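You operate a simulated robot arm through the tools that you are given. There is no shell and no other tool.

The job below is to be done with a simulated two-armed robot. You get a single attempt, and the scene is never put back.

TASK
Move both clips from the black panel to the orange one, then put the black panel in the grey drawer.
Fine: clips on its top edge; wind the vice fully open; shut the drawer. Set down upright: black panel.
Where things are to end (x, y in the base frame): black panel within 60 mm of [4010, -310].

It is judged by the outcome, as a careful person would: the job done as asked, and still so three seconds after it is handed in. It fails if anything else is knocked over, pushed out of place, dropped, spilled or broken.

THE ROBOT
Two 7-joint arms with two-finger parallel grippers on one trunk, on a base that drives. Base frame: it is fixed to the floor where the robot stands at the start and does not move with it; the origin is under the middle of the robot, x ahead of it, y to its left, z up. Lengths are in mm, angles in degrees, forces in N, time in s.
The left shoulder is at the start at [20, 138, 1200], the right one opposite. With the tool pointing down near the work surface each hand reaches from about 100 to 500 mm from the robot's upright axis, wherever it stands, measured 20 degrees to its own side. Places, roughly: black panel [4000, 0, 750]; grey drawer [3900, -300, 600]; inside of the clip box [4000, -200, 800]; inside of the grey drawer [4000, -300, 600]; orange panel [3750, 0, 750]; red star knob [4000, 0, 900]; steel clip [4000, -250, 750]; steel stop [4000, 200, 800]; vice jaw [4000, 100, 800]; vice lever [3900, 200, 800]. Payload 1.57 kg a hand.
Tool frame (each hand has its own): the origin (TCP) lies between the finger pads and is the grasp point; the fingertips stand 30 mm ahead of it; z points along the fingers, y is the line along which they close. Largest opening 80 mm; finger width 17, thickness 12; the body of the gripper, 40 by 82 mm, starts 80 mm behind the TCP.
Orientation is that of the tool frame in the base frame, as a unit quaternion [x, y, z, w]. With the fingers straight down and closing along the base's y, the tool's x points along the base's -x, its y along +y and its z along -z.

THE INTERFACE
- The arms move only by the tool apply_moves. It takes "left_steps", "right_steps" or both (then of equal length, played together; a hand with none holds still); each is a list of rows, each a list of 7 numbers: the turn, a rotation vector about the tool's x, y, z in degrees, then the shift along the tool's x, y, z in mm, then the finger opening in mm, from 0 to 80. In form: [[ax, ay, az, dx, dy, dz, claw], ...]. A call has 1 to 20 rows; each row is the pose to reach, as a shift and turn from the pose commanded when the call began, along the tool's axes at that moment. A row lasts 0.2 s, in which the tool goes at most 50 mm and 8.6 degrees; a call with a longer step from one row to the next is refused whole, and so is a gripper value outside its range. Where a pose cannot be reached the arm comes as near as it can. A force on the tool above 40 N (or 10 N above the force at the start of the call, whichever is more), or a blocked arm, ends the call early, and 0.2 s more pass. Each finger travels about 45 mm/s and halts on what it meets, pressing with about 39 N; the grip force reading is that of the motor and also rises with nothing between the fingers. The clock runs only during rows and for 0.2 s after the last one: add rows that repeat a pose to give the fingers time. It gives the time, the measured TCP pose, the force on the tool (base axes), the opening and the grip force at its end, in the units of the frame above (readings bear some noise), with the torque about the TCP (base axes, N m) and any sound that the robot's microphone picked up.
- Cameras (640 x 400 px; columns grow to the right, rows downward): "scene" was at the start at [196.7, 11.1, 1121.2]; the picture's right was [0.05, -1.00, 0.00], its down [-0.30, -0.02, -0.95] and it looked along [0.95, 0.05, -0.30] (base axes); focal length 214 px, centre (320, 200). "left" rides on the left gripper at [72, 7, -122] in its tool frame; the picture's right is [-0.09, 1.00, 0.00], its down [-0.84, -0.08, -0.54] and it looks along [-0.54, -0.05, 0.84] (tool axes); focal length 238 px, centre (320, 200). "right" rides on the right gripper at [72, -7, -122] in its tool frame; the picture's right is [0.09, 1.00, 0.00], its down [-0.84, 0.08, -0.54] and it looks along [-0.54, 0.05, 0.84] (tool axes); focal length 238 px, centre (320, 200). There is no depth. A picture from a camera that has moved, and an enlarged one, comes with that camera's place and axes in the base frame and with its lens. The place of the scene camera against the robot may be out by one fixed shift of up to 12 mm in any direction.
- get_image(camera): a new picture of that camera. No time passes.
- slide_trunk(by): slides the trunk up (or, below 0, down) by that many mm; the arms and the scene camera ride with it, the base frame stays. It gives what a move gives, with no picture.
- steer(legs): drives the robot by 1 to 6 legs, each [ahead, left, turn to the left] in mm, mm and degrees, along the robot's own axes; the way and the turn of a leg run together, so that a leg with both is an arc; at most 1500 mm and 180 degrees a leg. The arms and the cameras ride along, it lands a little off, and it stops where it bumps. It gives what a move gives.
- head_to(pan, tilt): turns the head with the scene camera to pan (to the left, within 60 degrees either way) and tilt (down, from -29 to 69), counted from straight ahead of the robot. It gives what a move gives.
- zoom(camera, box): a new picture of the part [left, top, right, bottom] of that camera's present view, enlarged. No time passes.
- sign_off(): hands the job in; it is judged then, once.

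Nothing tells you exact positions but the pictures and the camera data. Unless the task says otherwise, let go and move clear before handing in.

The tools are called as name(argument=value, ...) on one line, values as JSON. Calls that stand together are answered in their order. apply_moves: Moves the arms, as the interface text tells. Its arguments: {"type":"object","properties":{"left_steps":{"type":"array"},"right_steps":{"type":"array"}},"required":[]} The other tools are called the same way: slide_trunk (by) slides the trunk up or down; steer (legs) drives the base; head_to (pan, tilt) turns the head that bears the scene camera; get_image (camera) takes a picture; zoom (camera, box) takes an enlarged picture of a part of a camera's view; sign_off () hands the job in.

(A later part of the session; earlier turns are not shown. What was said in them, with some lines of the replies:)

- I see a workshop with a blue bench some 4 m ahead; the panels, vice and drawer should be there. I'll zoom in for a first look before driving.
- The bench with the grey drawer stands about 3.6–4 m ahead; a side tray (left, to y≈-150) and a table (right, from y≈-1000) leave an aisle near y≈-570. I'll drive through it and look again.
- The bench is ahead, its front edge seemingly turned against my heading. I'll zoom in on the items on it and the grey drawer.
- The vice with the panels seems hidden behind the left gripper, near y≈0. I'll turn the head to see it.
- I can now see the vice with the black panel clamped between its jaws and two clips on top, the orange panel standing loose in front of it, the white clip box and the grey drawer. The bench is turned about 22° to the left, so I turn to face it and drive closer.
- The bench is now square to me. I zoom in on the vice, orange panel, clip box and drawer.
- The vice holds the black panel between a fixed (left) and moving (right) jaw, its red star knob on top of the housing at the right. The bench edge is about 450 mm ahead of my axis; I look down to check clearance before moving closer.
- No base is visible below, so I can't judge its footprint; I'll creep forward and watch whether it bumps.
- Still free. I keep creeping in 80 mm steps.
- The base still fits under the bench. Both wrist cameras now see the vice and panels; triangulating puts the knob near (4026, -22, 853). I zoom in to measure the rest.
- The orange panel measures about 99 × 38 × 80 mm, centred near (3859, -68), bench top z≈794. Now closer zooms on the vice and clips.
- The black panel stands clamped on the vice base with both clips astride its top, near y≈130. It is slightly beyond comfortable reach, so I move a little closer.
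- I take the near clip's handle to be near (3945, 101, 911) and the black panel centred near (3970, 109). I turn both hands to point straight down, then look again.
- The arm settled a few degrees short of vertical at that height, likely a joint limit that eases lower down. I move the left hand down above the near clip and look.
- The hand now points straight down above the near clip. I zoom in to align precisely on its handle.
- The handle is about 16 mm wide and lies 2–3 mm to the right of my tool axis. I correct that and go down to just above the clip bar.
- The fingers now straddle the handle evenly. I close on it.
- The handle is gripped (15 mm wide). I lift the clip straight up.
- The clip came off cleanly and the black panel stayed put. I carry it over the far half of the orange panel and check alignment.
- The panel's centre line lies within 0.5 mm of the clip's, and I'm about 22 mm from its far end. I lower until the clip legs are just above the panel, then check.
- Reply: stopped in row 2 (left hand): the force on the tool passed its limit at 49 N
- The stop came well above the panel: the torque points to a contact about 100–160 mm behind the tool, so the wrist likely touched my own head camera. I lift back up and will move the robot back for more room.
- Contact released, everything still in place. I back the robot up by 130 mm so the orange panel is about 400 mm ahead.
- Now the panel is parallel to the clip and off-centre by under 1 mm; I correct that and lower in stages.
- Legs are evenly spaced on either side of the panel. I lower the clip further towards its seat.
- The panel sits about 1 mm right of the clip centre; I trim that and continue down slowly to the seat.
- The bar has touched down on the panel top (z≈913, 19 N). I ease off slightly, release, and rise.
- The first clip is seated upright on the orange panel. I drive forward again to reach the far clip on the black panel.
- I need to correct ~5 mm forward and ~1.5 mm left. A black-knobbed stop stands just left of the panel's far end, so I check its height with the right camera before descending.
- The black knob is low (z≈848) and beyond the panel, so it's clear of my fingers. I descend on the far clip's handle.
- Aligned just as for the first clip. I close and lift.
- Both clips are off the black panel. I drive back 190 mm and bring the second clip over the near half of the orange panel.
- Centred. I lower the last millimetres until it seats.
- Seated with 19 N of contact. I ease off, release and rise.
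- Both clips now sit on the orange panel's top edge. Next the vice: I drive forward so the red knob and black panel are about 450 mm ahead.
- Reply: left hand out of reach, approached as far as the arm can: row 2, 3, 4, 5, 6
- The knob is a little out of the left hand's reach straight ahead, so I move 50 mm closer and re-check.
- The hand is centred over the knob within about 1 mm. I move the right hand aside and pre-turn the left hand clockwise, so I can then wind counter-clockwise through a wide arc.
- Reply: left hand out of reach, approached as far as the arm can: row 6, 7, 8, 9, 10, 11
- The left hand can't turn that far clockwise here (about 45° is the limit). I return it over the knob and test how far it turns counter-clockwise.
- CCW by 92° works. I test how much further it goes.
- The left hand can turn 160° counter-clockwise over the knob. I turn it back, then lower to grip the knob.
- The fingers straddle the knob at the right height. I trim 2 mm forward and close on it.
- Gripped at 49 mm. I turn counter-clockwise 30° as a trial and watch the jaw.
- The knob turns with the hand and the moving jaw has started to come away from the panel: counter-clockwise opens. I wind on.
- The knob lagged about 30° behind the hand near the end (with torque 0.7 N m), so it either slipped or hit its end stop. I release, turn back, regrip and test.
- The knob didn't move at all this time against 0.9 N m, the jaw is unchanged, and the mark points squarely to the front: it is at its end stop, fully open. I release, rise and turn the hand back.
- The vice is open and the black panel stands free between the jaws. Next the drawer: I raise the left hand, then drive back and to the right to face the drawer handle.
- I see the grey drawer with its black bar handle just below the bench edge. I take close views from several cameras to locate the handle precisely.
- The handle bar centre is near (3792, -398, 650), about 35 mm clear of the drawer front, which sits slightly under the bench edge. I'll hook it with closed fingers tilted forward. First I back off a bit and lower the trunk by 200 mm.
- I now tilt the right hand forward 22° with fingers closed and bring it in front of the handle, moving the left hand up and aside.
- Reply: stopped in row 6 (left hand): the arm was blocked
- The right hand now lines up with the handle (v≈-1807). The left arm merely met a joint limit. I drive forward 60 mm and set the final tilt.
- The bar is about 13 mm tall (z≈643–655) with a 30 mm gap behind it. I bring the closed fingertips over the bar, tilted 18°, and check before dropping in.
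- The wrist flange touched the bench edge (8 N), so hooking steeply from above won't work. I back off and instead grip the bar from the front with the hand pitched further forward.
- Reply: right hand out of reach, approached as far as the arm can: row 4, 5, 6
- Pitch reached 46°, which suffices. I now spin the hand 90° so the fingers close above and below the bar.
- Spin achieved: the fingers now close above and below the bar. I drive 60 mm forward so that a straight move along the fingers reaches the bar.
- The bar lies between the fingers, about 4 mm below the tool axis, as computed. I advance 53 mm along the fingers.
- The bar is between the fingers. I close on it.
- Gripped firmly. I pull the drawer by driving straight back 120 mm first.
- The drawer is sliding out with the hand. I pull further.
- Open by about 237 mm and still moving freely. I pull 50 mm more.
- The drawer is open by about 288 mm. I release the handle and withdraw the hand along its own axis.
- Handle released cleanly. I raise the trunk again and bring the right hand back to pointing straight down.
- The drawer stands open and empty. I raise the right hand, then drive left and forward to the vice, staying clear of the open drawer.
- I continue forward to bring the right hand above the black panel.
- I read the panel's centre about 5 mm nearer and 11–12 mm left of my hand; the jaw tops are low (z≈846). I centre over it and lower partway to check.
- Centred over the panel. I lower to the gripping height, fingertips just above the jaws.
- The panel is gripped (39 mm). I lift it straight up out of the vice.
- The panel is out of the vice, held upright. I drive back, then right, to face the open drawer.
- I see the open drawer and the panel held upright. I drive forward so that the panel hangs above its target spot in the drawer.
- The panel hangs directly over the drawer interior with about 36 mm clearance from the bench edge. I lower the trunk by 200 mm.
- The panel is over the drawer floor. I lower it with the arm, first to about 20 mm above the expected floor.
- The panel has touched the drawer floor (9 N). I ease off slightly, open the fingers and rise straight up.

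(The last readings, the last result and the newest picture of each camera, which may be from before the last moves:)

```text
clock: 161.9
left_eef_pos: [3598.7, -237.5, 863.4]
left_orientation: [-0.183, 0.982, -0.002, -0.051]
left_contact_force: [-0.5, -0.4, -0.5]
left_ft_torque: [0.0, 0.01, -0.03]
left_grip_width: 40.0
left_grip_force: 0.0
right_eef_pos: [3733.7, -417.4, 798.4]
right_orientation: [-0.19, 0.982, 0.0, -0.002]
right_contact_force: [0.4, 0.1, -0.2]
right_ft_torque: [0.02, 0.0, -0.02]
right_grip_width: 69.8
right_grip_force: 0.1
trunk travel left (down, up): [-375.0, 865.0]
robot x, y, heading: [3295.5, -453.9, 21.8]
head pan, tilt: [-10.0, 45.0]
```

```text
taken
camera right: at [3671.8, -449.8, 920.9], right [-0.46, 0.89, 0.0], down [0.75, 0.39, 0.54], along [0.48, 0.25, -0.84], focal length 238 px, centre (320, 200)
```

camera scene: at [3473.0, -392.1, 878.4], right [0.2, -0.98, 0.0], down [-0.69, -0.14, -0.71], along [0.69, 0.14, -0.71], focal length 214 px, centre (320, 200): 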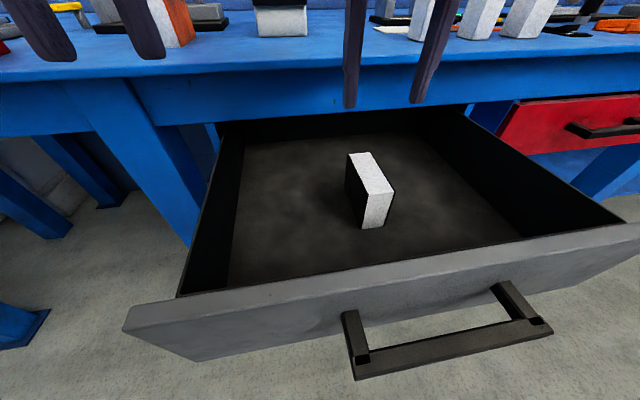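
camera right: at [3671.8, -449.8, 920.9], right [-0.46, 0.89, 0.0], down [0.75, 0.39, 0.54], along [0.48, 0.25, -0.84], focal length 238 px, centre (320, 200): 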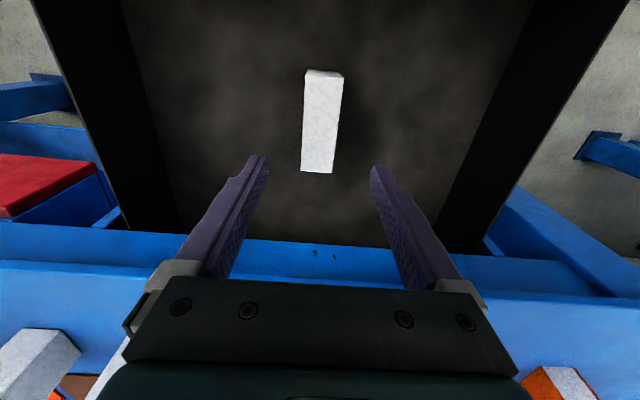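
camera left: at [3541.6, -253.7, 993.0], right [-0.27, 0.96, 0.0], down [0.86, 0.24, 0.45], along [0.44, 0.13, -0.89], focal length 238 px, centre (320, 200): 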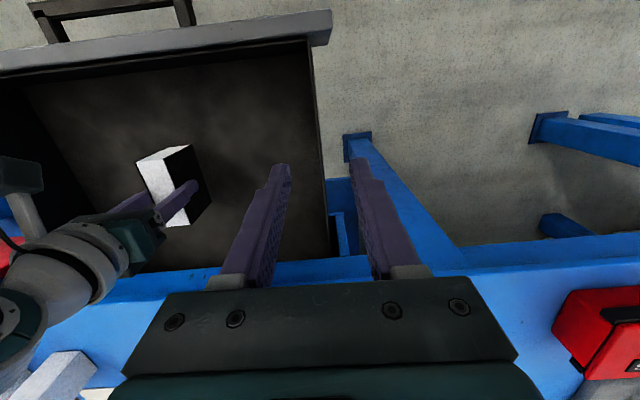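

The black panel stands upright on the drawer floor. Now to shut the drawer: I back off, then set the right hand as before (pitched and spun) to take the handle.

steer(legs=[[-270, 0, 0]])

apply_moves(right_steps=[[0, 0, 0, 0, 0, 25, 40], [0, 0, 0, 0, 0, 50, 35], [0, 0, 0, 0, 0, 75, 35], [0, 0, 0, 0, 0, 100, 35], [0, 0, 0, 0, 0, 100, 35]])

get_image(camera="scene")

```text
clock: 163.8
left_eef_pos: [3350.0, -337.1, 863.9]
left_orientation: [-0.182, 0.982, -0.002, -0.051]
left_contact_force: [0.0, -0.3, -0.2]
left_ft_torque: [0.01, -0.05, -0.01]
left_grip_width: 39.9
left_grip_force: 0.1
right_eef_pos: [3485.6, -515.9, 798.4]
right_orientation: [-0.189, 0.982, 0.0, -0.003]
right_contact_force: [-0.1, 0.3, -0.2]
right_ft_torque: [-0.03, -0.03, 0.01]
right_grip_width: 70.1
right_grip_force: 0.2
trunk travel left (down, up): [-375.0, 865.0]
robot x, y, heading: [3053.3, -553.1, 21.6]
head pan, tilt: [-10.0, 45.0]
```

```text
clock: 165.0
left_eef_pos: [3352.0, -336.4, 863.8]
left_orientation: [-0.182, 0.982, -0.003, -0.051]
left_contact_force: [0.1, -0.3, 0.0]
left_ft_torque: [-0.01, 0.03, -0.02]
left_grip_width: 40.1
left_grip_force: 0.1
right_eef_pos: [3485.4, -517.5, 696.4]
right_orientation: [-0.19, 0.982, -0.001, -0.003]
right_contact_force: [-1.1, 0.1, 0.2]
right_ft_torque: [0.0, -0.02, 0.01]
right_grip_width: 34.7
right_grip_force: 0.0
trunk travel left (down, up): [-375.0, 865.0]
robot x, y, heading: [3047.6, -548.4, 21.9]
head pan, tilt: [-10.0, 45.0]
```

```text
taken
camera scene: at [3225.1, -491.2, 878.4], right [0.2, -0.98, 0.0], down [-0.69, -0.14, -0.71], along [0.69, 0.14, -0.71], focal length 214 px, centre (320, 200)
```

scene: 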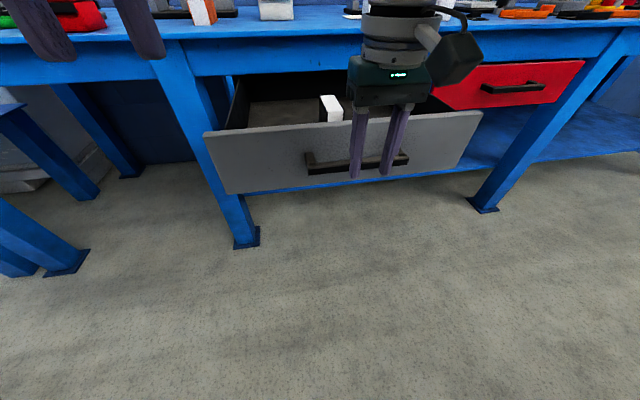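

apply_moves(right_steps=[[0, -8, 0, 0, 0, 0, 35], [0, -16, 0, 0, 0, 0, 35], [0, -24, 0, 0, 0, 0, 35], [0, -32, 0, 0, 0, 0, 35], [0, -40, 0, 0, 0, 0, 35], [0, -46, 0, 0, 0, 0, 35], [0, -46, 0, 0, 0, 0, 35]])

apply_moves(right_steps=[[0, 0, 8.2, 0, 0, 0, 35], [0, 0, 16.4, 0, 0, 0, 35], [0, 0, 24.6, 0, 0, 0, 35], [0, 0, 32.8, 0, 0, 0, 35], [0, 0, 41, 0, 0, 0, 35], [0, 0, 49.2, 0, 0, 0, 35], [0, 0, 57.4, 0, 0, 0, 35], [0, 0, 65.6, 0, 0, 0, 35], [0, 0, 73.8, 0, 0, 0, 35], [0, 0, 82, 0, 0, 0, 35], [0, 0, 90, 0, 0, 0, 35], [0, 0, 90, 0, 0, 0, 35]])

get_image(camera="right")

get_image(camera="scene")

```text
clock: 166.6
left_eef_pos: [3351.8, -337.1, 863.7]
left_orientation: [-0.181, 0.982, -0.001, -0.05]
left_contact_force: [-0.6, 0.0, 0.0]
left_ft_torque: [0.04, 0.02, 0.0]
left_grip_width: 40.1
left_grip_force: 0.1
right_eef_pos: [3485.5, -517.4, 699.0]
right_orientation: [-0.174, 0.904, 0.074, 0.383]
right_contact_force: [-0.3, -0.1, -0.3]
right_ft_torque: [-0.01, 0.0, -0.02]
right_grip_width: 35.1
right_grip_force: 0.0
trunk travel left (down, up): [-375.0, 865.0]
robot x, y, heading: [3048.7, -548.3, 21.6]
head pan, tilt: [-10.0, 45.0]
```

```text
clock: 169.2
left_eef_pos: [3351.1, -337.4, 865.2]
left_orientation: [-0.182, 0.982, -0.003, -0.051]
left_contact_force: [-0.7, -0.3, -0.8]
left_ft_torque: [-0.02, -0.03, 0.0]
left_grip_width: 40.1
left_grip_force: 0.0
right_eef_pos: [3485.1, -517.3, 699.1]
right_orientation: [0.518, 0.762, 0.322, 0.217]
right_contact_force: [0.1, -0.9, -1.1]
right_ft_torque: [0.05, -0.01, -0.02]
right_grip_width: 35.2
right_grip_force: 0.0
trunk travel left (down, up): [-375.0, 865.0]
robot x, y, heading: [3049.1, -550.0, 21.8]
head pan, tilt: [-10.0, 45.0]
```

```text
taken
camera right: at [3374.9, -484.2, 778.8], right [0.61, 0.34, 0.71], down [0.0, -0.9, 0.43], along [0.79, -0.26, -0.55], focal length 238 px, centre (320, 200)
```

right: 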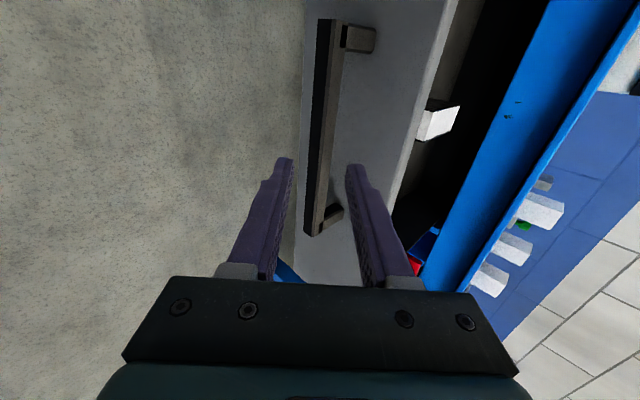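

```text
taken
camera scene: at [3225.0, -491.2, 878.4], right [0.2, -0.98, 0.0], down [-0.69, -0.14, -0.71], along [0.69, 0.14, -0.71], focal length 214 px, centre (320, 200)
```

scene: 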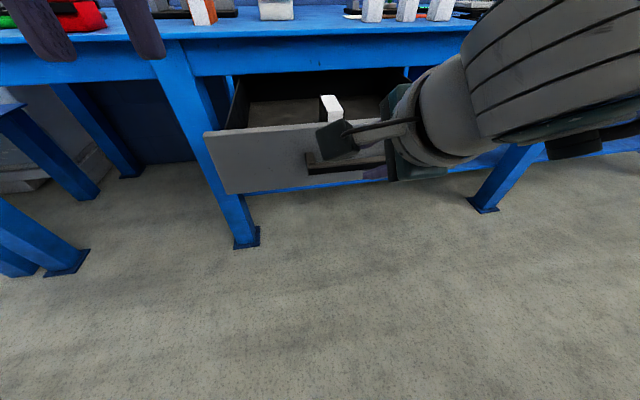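

The hand is back in the same pose as when I withdrew (only 10 mm further left along the bar). I advance 60 mm onto the bar and close.

apply_moves(right_steps=[[0, 0, 0, 0, -0.4, 12, 35], [0, 0, 0, 0, -0.4, 24, 35], [0, 0, 0, 0, -0.4, 36, 35], [0, 0, 0, 0, -0.4, 48, 35], [0, 0, 0, 0, -0.4, 59, 35], [0, 0, 0, 0, -0.4, 59, 35]])

get_image(camera="right")

```text
clock: 170.6
left_eef_pos: [3351.6, -336.5, 864.6]
left_orientation: [-0.182, 0.982, -0.003, -0.052]
left_contact_force: [0.8, 0.1, -0.4]
left_ft_torque: [-0.01, -0.02, 0.02]
left_grip_width: 39.9
left_grip_force: 0.1
right_eef_pos: [3524.8, -502.9, 654.1]
right_orientation: [0.517, 0.763, 0.322, 0.217]
right_contact_force: [0.0, -0.2, 0.2]
right_ft_torque: [-0.01, -0.04, -0.01]
right_grip_width: 34.7
right_grip_force: 0.1
trunk travel left (down, up): [-375.0, 865.0]
robot x, y, heading: [3050.2, -545.9, 21.7]
head pan, tilt: [-10.0, 45.0]
```

```text
taken
camera right: at [3413.5, -468.8, 736.1], right [0.61, 0.34, 0.71], down [0.0, -0.9, 0.43], along [0.79, -0.26, -0.55], focal length 238 px, centre (320, 200)
```

right: 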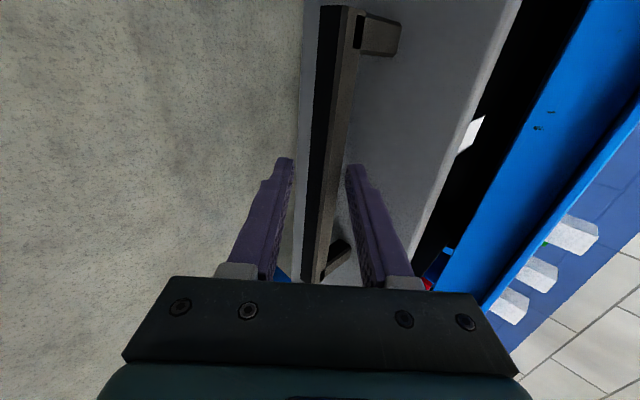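

apply_moves(right_steps=[[0, 0, 0, 0, 0, 0, 25], [0, 0, 0, 0, 0, 0, 15], [0, 0, 0, 0, 0, 0, 15], [0, 0, 0, 0, 0, 0, 15]])

steer(legs=[[120, 0, 0]])

get_image(camera="scene")

get_image(camera="right")

```text
clock: 171.6
left_eef_pos: [3351.6, -336.5, 864.1]
left_orientation: [-0.181, 0.982, -0.002, -0.05]
left_contact_force: [-0.5, -0.6, 1.1]
left_ft_torque: [0.03, 0.01, -0.01]
left_grip_width: 39.8
left_grip_force: 0.1
right_eef_pos: [3526.1, -502.0, 656.3]
right_orientation: [0.517, 0.763, 0.323, 0.217]
right_contact_force: [-0.8, 0.3, 9.4]
right_ft_torque: [0.41, 0.07, -0.38]
right_grip_width: 22.4
right_grip_force: 34.7
trunk travel left (down, up): [-375.0, 865.0]
robot x, y, heading: [3047.7, -549.8, 21.8]
head pan, tilt: [-10.0, 45.0]
```

```text
clock: 172.9
left_eef_pos: [3462.4, -290.6, 863.9]
left_orientation: [-0.183, 0.982, -0.002, -0.05]
left_contact_force: [0.2, -0.2, -0.8]
left_ft_torque: [-0.03, -0.03, 0.01]
left_grip_width: 39.7
left_grip_force: 0.1
right_eef_pos: [3637.9, -457.3, 656.2]
right_orientation: [0.515, 0.764, 0.322, 0.218]
right_contact_force: [0.2, -2.3, 12.6]
right_ft_torque: [0.38, 0.01, -0.44]
right_grip_width: 22.1
right_grip_force: 35.4
trunk travel left (down, up): [-375.0, 865.0]
robot x, y, heading: [3162.6, -508.2, 21.8]
head pan, tilt: [-10.0, 45.0]
```

```text
taken
camera scene: at [3336.4, -447.0, 878.7], right [0.2, -0.98, 0.0], down [-0.69, -0.14, -0.71], along [0.69, 0.14, -0.71], focal length 214 px, centre (320, 200)
```

scene: 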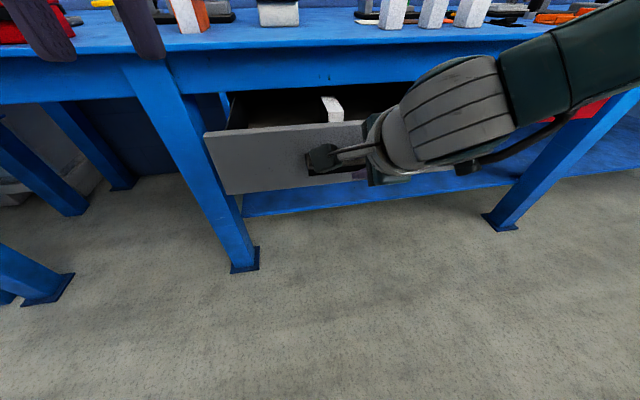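

```text
taken
camera right: at [3525.4, -424.3, 737.0], right [0.61, 0.35, 0.71], down [0.0, -0.9, 0.43], along [0.79, -0.26, -0.55], focal length 238 px, centre (320, 200)
```

right: 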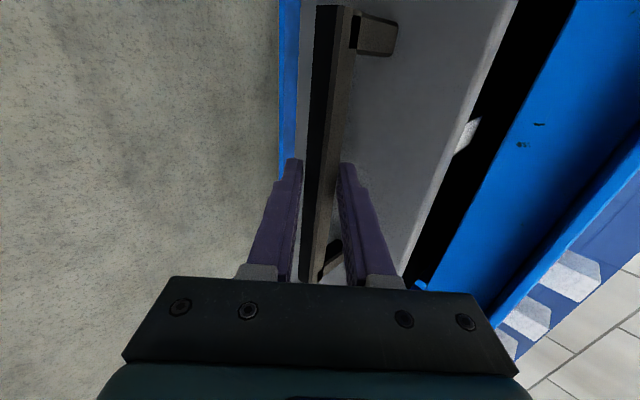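

The drawer moves in with the panel still upright; about 166 mm remain. I push 120 mm more.

steer(legs=[[120, 0, 0]])

get_image(camera="right")

get_image(camera="scene")

```text
clock: 174.1
left_eef_pos: [3571.3, -248.4, 864.1]
left_orientation: [-0.185, 0.981, -0.003, -0.052]
left_contact_force: [0.0, -0.4, 0.0]
left_ft_torque: [0.0, 0.05, 0.01]
left_grip_width: 40.2
left_grip_force: 0.1
right_eef_pos: [3747.3, -413.3, 655.8]
right_orientation: [0.514, 0.764, 0.321, 0.219]
right_contact_force: [0.5, -4.2, 6.6]
right_ft_torque: [0.23, 0.02, -0.64]
right_grip_width: 22.1
right_grip_force: 34.5
trunk travel left (down, up): [-375.0, 865.0]
robot x, y, heading: [3272.1, -461.2, 22.0]
head pan, tilt: [-10.0, 45.0]
```

```text
taken
camera right: at [3635.1, -380.5, 736.9], right [0.61, 0.35, 0.71], down [0.0, -0.9, 0.44], along [0.79, -0.26, -0.55], focal length 238 px, centre (320, 200)
```

right: 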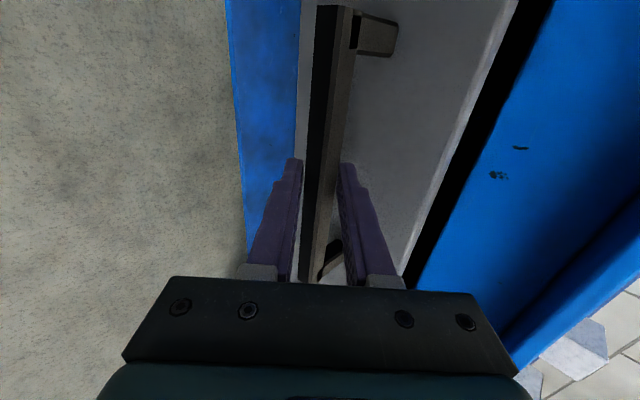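

```text
taken
camera scene: at [3445.9, -403.4, 878.6], right [0.21, -0.98, 0.0], down [-0.69, -0.15, -0.71], along [0.69, 0.15, -0.71], focal length 214 px, centre (320, 200)
```

scene: 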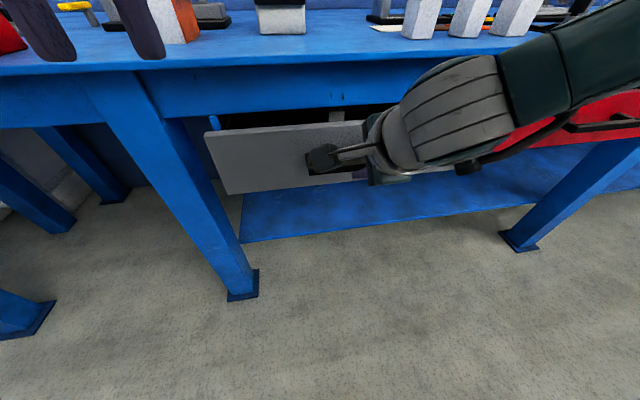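

About 48 mm remain. I push 44 mm, then finish gently with the arm.

steer(legs=[[44, 0, 0]])

zoom(camera="right", box=[280, 0, 640, 240])

```text
clock: 175.0
left_eef_pos: [3612.1, -231.1, 863.6]
left_orientation: [-0.183, 0.982, -0.003, -0.051]
left_contact_force: [0.3, -0.3, 1.4]
left_ft_torque: [0.01, 0.0, 0.0]
left_grip_width: 39.9
left_grip_force: 0.1
right_eef_pos: [3786.2, -397.1, 656.0]
right_orientation: [0.516, 0.763, 0.322, 0.22]
right_contact_force: [1.1, -3.4, 2.9]
right_ft_torque: [0.23, 0.03, -0.6]
right_grip_width: 22.0
right_grip_force: 35.2
trunk travel left (down, up): [-375.0, 865.0]
robot x, y, heading: [3312.5, -443.9, 21.7]
head pan, tilt: [-10.0, 45.0]
```

```text
1.67 times, centred on (460, 120) of right
camera zoom: at [3675.6, -364.0, 736.6], right [0.61, 0.35, 0.71], down [0.0, -0.9, 0.44], along [0.79, -0.27, -0.55], focal length 397 px, centre (87, 333)
```

zoom: 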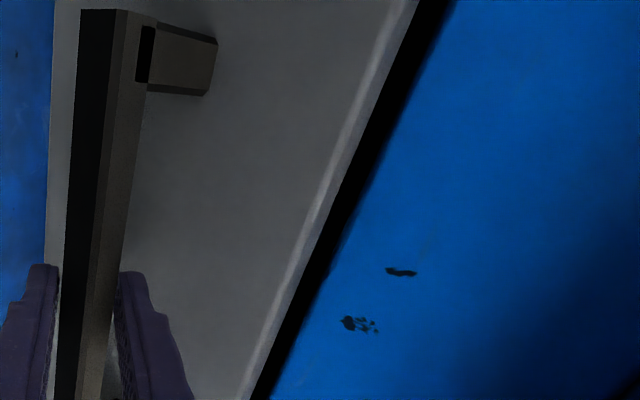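

About 6 mm remain. I push forward gently with the arm until resistance rises.

apply_moves(right_steps=[[0, 0, 0, 0, 1.4, 1.4, 15], [0, 0, 0, 0, 2.8, 2.9, 15], [0, 0, 0, 0, 4.2, 4.3, 15], [0, 0, 0, 0, 5.6, 5.7, 15], [0, 0, 0, 0, 5.6, 5.7, 15]])

zoom(camera="right", box=[280, 0, 640, 240])

```text
clock: 176.2
left_eef_pos: [3609.2, -231.6, 863.5]
left_orientation: [-0.183, 0.982, -0.002, -0.052]
left_contact_force: [0.7, -0.2, 0.1]
left_ft_torque: [-0.01, 0.0, 0.04]
left_grip_width: 40.0
left_grip_force: 0.0
right_eef_pos: [3793.5, -395.7, 655.3]
right_orientation: [0.515, 0.764, 0.32, 0.219]
right_contact_force: [-8.3, -5.3, 9.9]
right_ft_torque: [0.07, 0.08, -0.79]
right_grip_width: 22.1
right_grip_force: 35.3
trunk travel left (down, up): [-375.0, 865.0]
robot x, y, heading: [3307.4, -445.8, 21.8]
head pan, tilt: [-10.0, 45.0]
```

```text
1.67 times, centred on (460, 120) of right
camera zoom: at [3681.2, -361.8, 736.7], right [0.61, 0.35, 0.71], down [0.0, -0.9, 0.44], along [0.79, -0.27, -0.55], focal length 397 px, centre (87, 333)
```

zoom: 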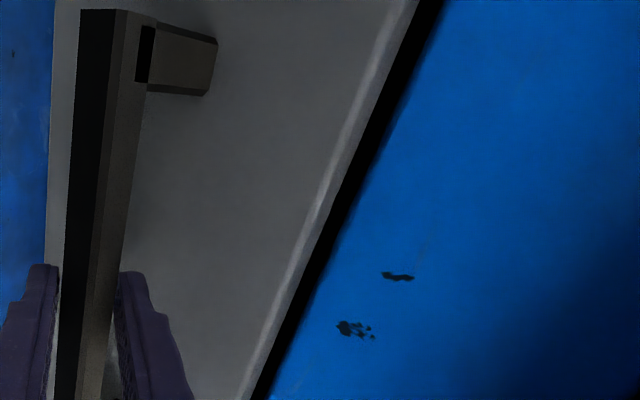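

Back at the closed position with rising resistance (~10 N). I push 2 mm more to confirm it's at the stop.

apply_moves(right_steps=[[0, 0, 0, 0, 0.8, 0.8, 15], [0, 0, 0, 0, 1.5, 1.5, 15], [0, 0, 0, 0, 1.5, 1.5, 15]])

```text
clock: 177.0
left_eef_pos: [3608.9, -232.3, 863.3]
left_orientation: [-0.183, 0.982, -0.002, -0.051]
left_contact_force: [-0.2, -0.1, -1.3]
left_ft_torque: [-0.02, 0.03, 0.0]
left_grip_width: 39.8
left_grip_force: 0.1
right_eef_pos: [3794.8, -395.1, 654.8]
right_orientation: [0.516, 0.764, 0.321, 0.219]
right_contact_force: [-15.2, -7.5, 17.6]
right_ft_torque: [0.43, 0.16, -0.36]
right_grip_width: 22.1
right_grip_force: 34.7
trunk travel left (down, up): [-375.0, 865.0]
robot x, y, heading: [3314.2, -446.3, 22.0]
head pan, tilt: [-10.0, 45.0]
```

The drawer is at its stop. I ease off, open and withdraw along the fingers.

apply_moves(right_steps=[[0, 0, 0, 0, -1, -1, 15], [0, 0, 0, 0, -1, -1, 28], [0, 0, 0, 0, -1, -1, 36], [0, 0, 0, 0, -1, -1, 36], [0, 0, 0, 0, -1, -15, 36], [0, 0, 0, 0, -1, -30, 36], [0, 0, 0, 0, -1, -45, 36], [0, 0, 0, 0, -1, -60, 36], [0, 0, 0, 0, -1, -60, 36]])

get_image(camera="right")

get_image(camera="scene")

```text
clock: 179.0
left_eef_pos: [3611.1, -231.4, 865.5]
left_orientation: [-0.183, 0.982, -0.002, -0.051]
left_contact_force: [-0.4, -0.1, -0.1]
left_ft_torque: [0.01, 0.04, 0.03]
left_grip_width: 40.2
left_grip_force: 0.1
right_eef_pos: [3756.7, -409.4, 698.4]
right_orientation: [0.515, 0.764, 0.322, 0.219]
right_contact_force: [-0.3, 0.2, -0.1]
right_ft_torque: [0.0, 0.02, 0.0]
right_grip_width: 36.0
right_grip_force: 0.1
trunk travel left (down, up): [-375.0, 865.0]
robot x, y, heading: [3305.7, -450.3, 21.8]
head pan, tilt: [-10.0, 45.0]
```

```text
taken
camera right: at [3644.5, -376.1, 777.9], right [0.61, 0.35, 0.71], down [0.0, -0.9, 0.44], along [0.79, -0.26, -0.55], focal length 238 px, centre (320, 200)
```

right: 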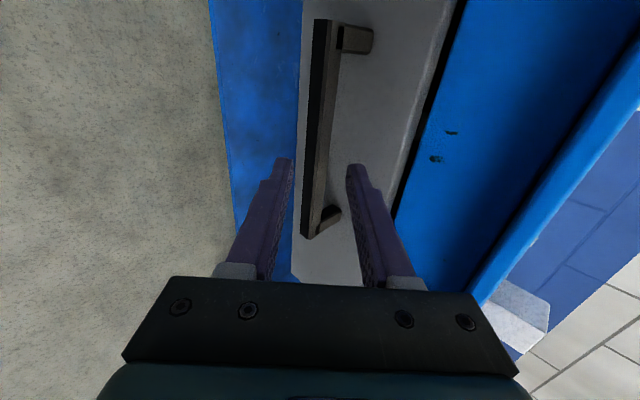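

```text
taken
camera scene: at [3485.7, -385.9, 878.4], right [0.21, -0.98, 0.0], down [-0.69, -0.15, -0.71], along [0.69, 0.15, -0.71], focal length 214 px, centre (320, 200)
```

scene: 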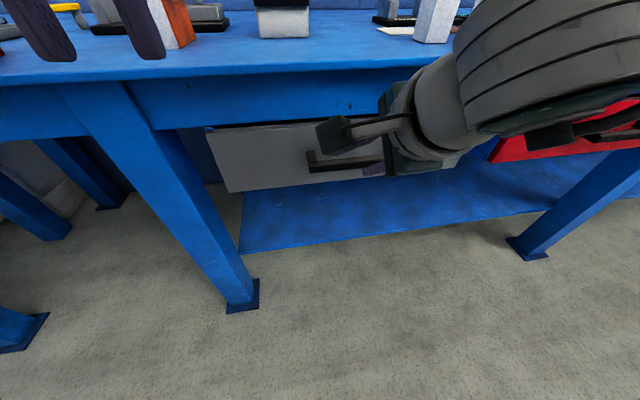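

The drawer is shut again. I back away, raise the trunk, and inspect everything.

steer(legs=[[-300, 0, 0]])

slide_trunk(by=200)

head_to(pan=5, tilt=30)

get_image(camera="scene")

zoom(camera="scene", box=[220, 80, 460, 230])

```text
clock: 181.1
left_eef_pos: [3330.6, -344.4, 864.7]
left_orientation: [-0.182, 0.982, -0.002, -0.051]
left_contact_force: [-1.2, 0.4, 0.1]
left_ft_torque: [-0.03, -0.02, -0.02]
left_grip_width: 39.9
left_grip_force: 0.0
right_eef_pos: [3475.3, -524.3, 697.6]
right_orientation: [0.518, 0.762, 0.321, 0.22]
right_contact_force: [-0.6, -0.1, 0.4]
right_ft_torque: [0.0, 0.01, 0.0]
right_grip_width: 36.1
right_grip_force: 0.1
trunk travel left (down, up): [-375.0, 865.0]
robot x, y, heading: [3029.4, -562.5, 21.7]
head pan, tilt: [-10.0, 45.0]
```

```text
clock: 183.2
left_eef_pos: [3330.6, -344.2, 1064.2]
left_orientation: [-0.182, 0.982, -0.003, -0.051]
left_contact_force: [0.4, -0.5, 0.5]
left_ft_torque: [0.0, 0.02, -0.03]
left_grip_width: 39.8
left_grip_force: 0.1
right_eef_pos: [3475.9, -522.1, 897.5]
right_orientation: [0.517, 0.762, 0.322, 0.22]
right_contact_force: [-0.3, -0.4, -0.5]
right_ft_torque: [0.01, 0.03, -0.01]
right_grip_width: 36.0
right_grip_force: 0.0
trunk travel left (down, up): [-575.0, 665.0]
robot x, y, heading: [3027.1, -559.4, 21.6]
head pan, tilt: [-10.0, 45.0]
```

```text
clock: 184.0
left_eef_pos: [3330.9, -344.4, 1063.5]
left_orientation: [-0.181, 0.982, -0.002, -0.051]
left_contact_force: [0.6, 0.1, -0.5]
left_ft_torque: [-0.01, 0.01, 0.02]
left_grip_width: 39.8
left_grip_force: 0.0
right_eef_pos: [3475.5, -522.1, 897.9]
right_orientation: [0.516, 0.763, 0.32, 0.22]
right_contact_force: [-0.4, 0.2, 0.5]
right_ft_torque: [0.01, 0.0, 0.0]
right_grip_width: 35.8
right_grip_force: 0.0
trunk travel left (down, up): [-575.0, 665.0]
robot x, y, heading: [3031.8, -562.0, 21.7]
head pan, tilt: [5.0, 30.0]
```

```text
taken
camera scene: at [3206.6, -474.7, 1100.9], right [0.45, -0.89, 0.0], down [-0.45, -0.22, -0.87], along [0.77, 0.39, -0.5], focal length 214 px, centre (320, 200)
```

scene: 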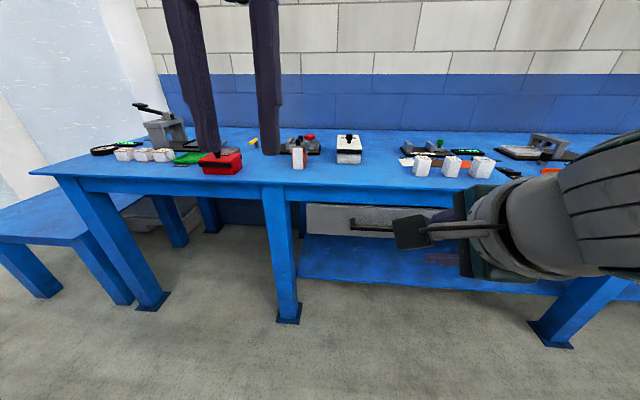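

```text
2.67 times, centred on (340, 155) of scene
camera zoom: at [3206.6, -474.7, 1100.9], right [0.45, -0.89, 0.0], down [-0.45, -0.22, -0.87], along [0.77, 0.39, -0.5], focal length 572 px, centre (267, 320)
```

zoom: 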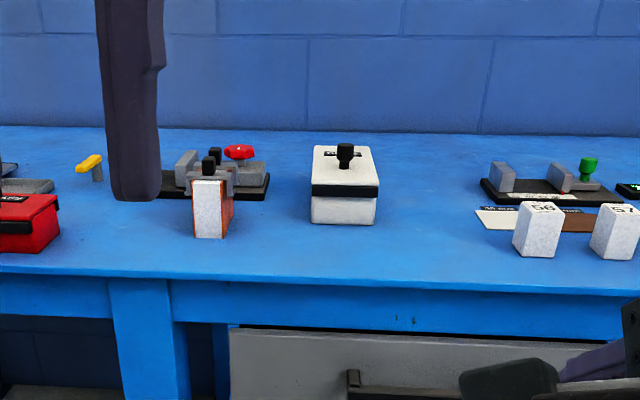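

Everything looks in order. I zoom further on the orange panel with its clips, the vice and the drawer for a last check.

zoom(camera="scene", box=[270, 120, 350, 175])

zoom(camera="scene", box=[280, 185, 480, 290])

apply_moves(right_steps=[[0, 0, 0, 0, 0, 0, 36], [0, 0, 0, 0, 0, 0, 36]])

```text
7.27 times, centred on (310, 148) of scene
camera zoom: at [3206.6, -474.7, 1100.9], right [0.45, -0.89, 0.0], down [-0.45, -0.22, -0.87], along [0.77, 0.39, -0.5], focal length 1560 px, centre (393, 582)
```

zoom: 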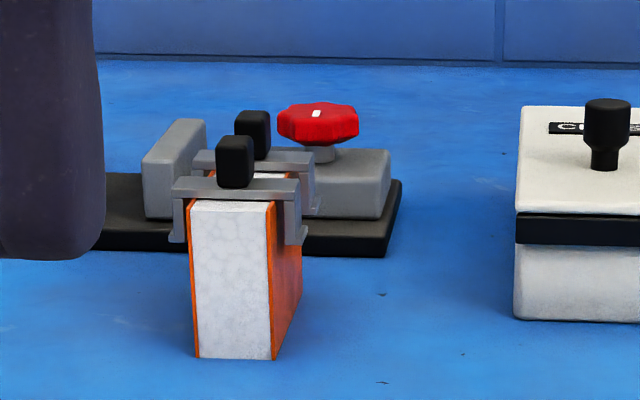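

```text
3.20 times, centred on (380, 238) of scene
camera zoom: at [3206.6, -474.7, 1100.9], right [0.45, -0.89, 0.0], down [-0.45, -0.22, -0.87], along [0.77, 0.39, -0.5], focal length 686 px, centre (128, 80)
```

zoom: 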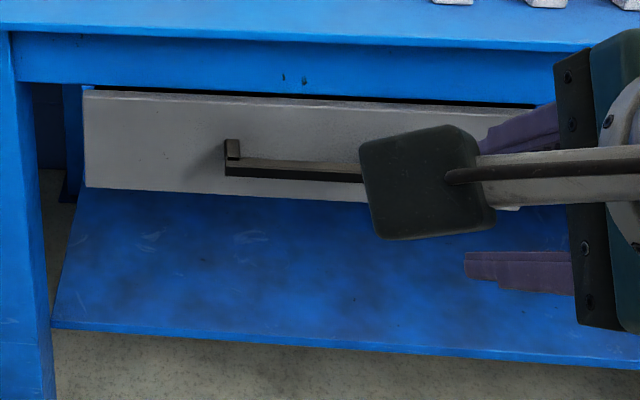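

```text
clock: 184.6
left_eef_pos: [3331.3, -344.1, 1064.7]
left_orientation: [-0.182, 0.982, -0.002, -0.052]
left_contact_force: [0.3, 0.5, 1.2]
left_ft_torque: [-0.03, 0.04, -0.02]
left_grip_width: 40.4
left_grip_force: 0.1
right_eef_pos: [3475.7, -523.3, 897.4]
right_orientation: [0.517, 0.762, 0.322, 0.22]
right_contact_force: [0.3, 0.1, 0.1]
right_ft_torque: [-0.01, -0.02, -0.01]
right_grip_width: 35.9
right_grip_force: 0.1
trunk travel left (down, up): [-575.0, 665.0]
robot x, y, heading: [3031.2, -557.2, 21.7]
head pan, tilt: [5.0, 30.0]
```

Both clips sit on the orange panel's top edge and the vice is wound to its end stop. The black panel stands upright in the drawer, the drawer is shut, and both hands are clear. I hand the job in.

sign_off()

```text
The job is handed in.
```

I finished the job and handed it in; the judge's result hasn't come back. Everything below is from the last camera views and readings:

- **Clips:** both sit on the top edge of the orange panel, which is still upright. From the camera views it has not moved.
- **Vice:** the red knob is wound counter-clockwise to a hard stop. A second attempt moved neither the knob nor the jaw, so I take it as fully open. About 20 mm of the vice's screw is still visible between the jaw and the knob housing.
- **Black panel:** it was standing upright when I let go, and still upright when I last saw it partway through closing. With the drawer shut I estimate it is about 10 mm from [4010, -310].
- **Drawer:** it is shut. The handle came back to its starting position within about 1 mm and then met firm resistance.

I had two brief contacts along the way. My left wrist bumped my own head camera while I was placing the first clip. The right wrist also touched the bench edge with about 8 N on the first try at the drawer handle. Neither moved or knocked anything over, and both hands are empty and clear of the bench.
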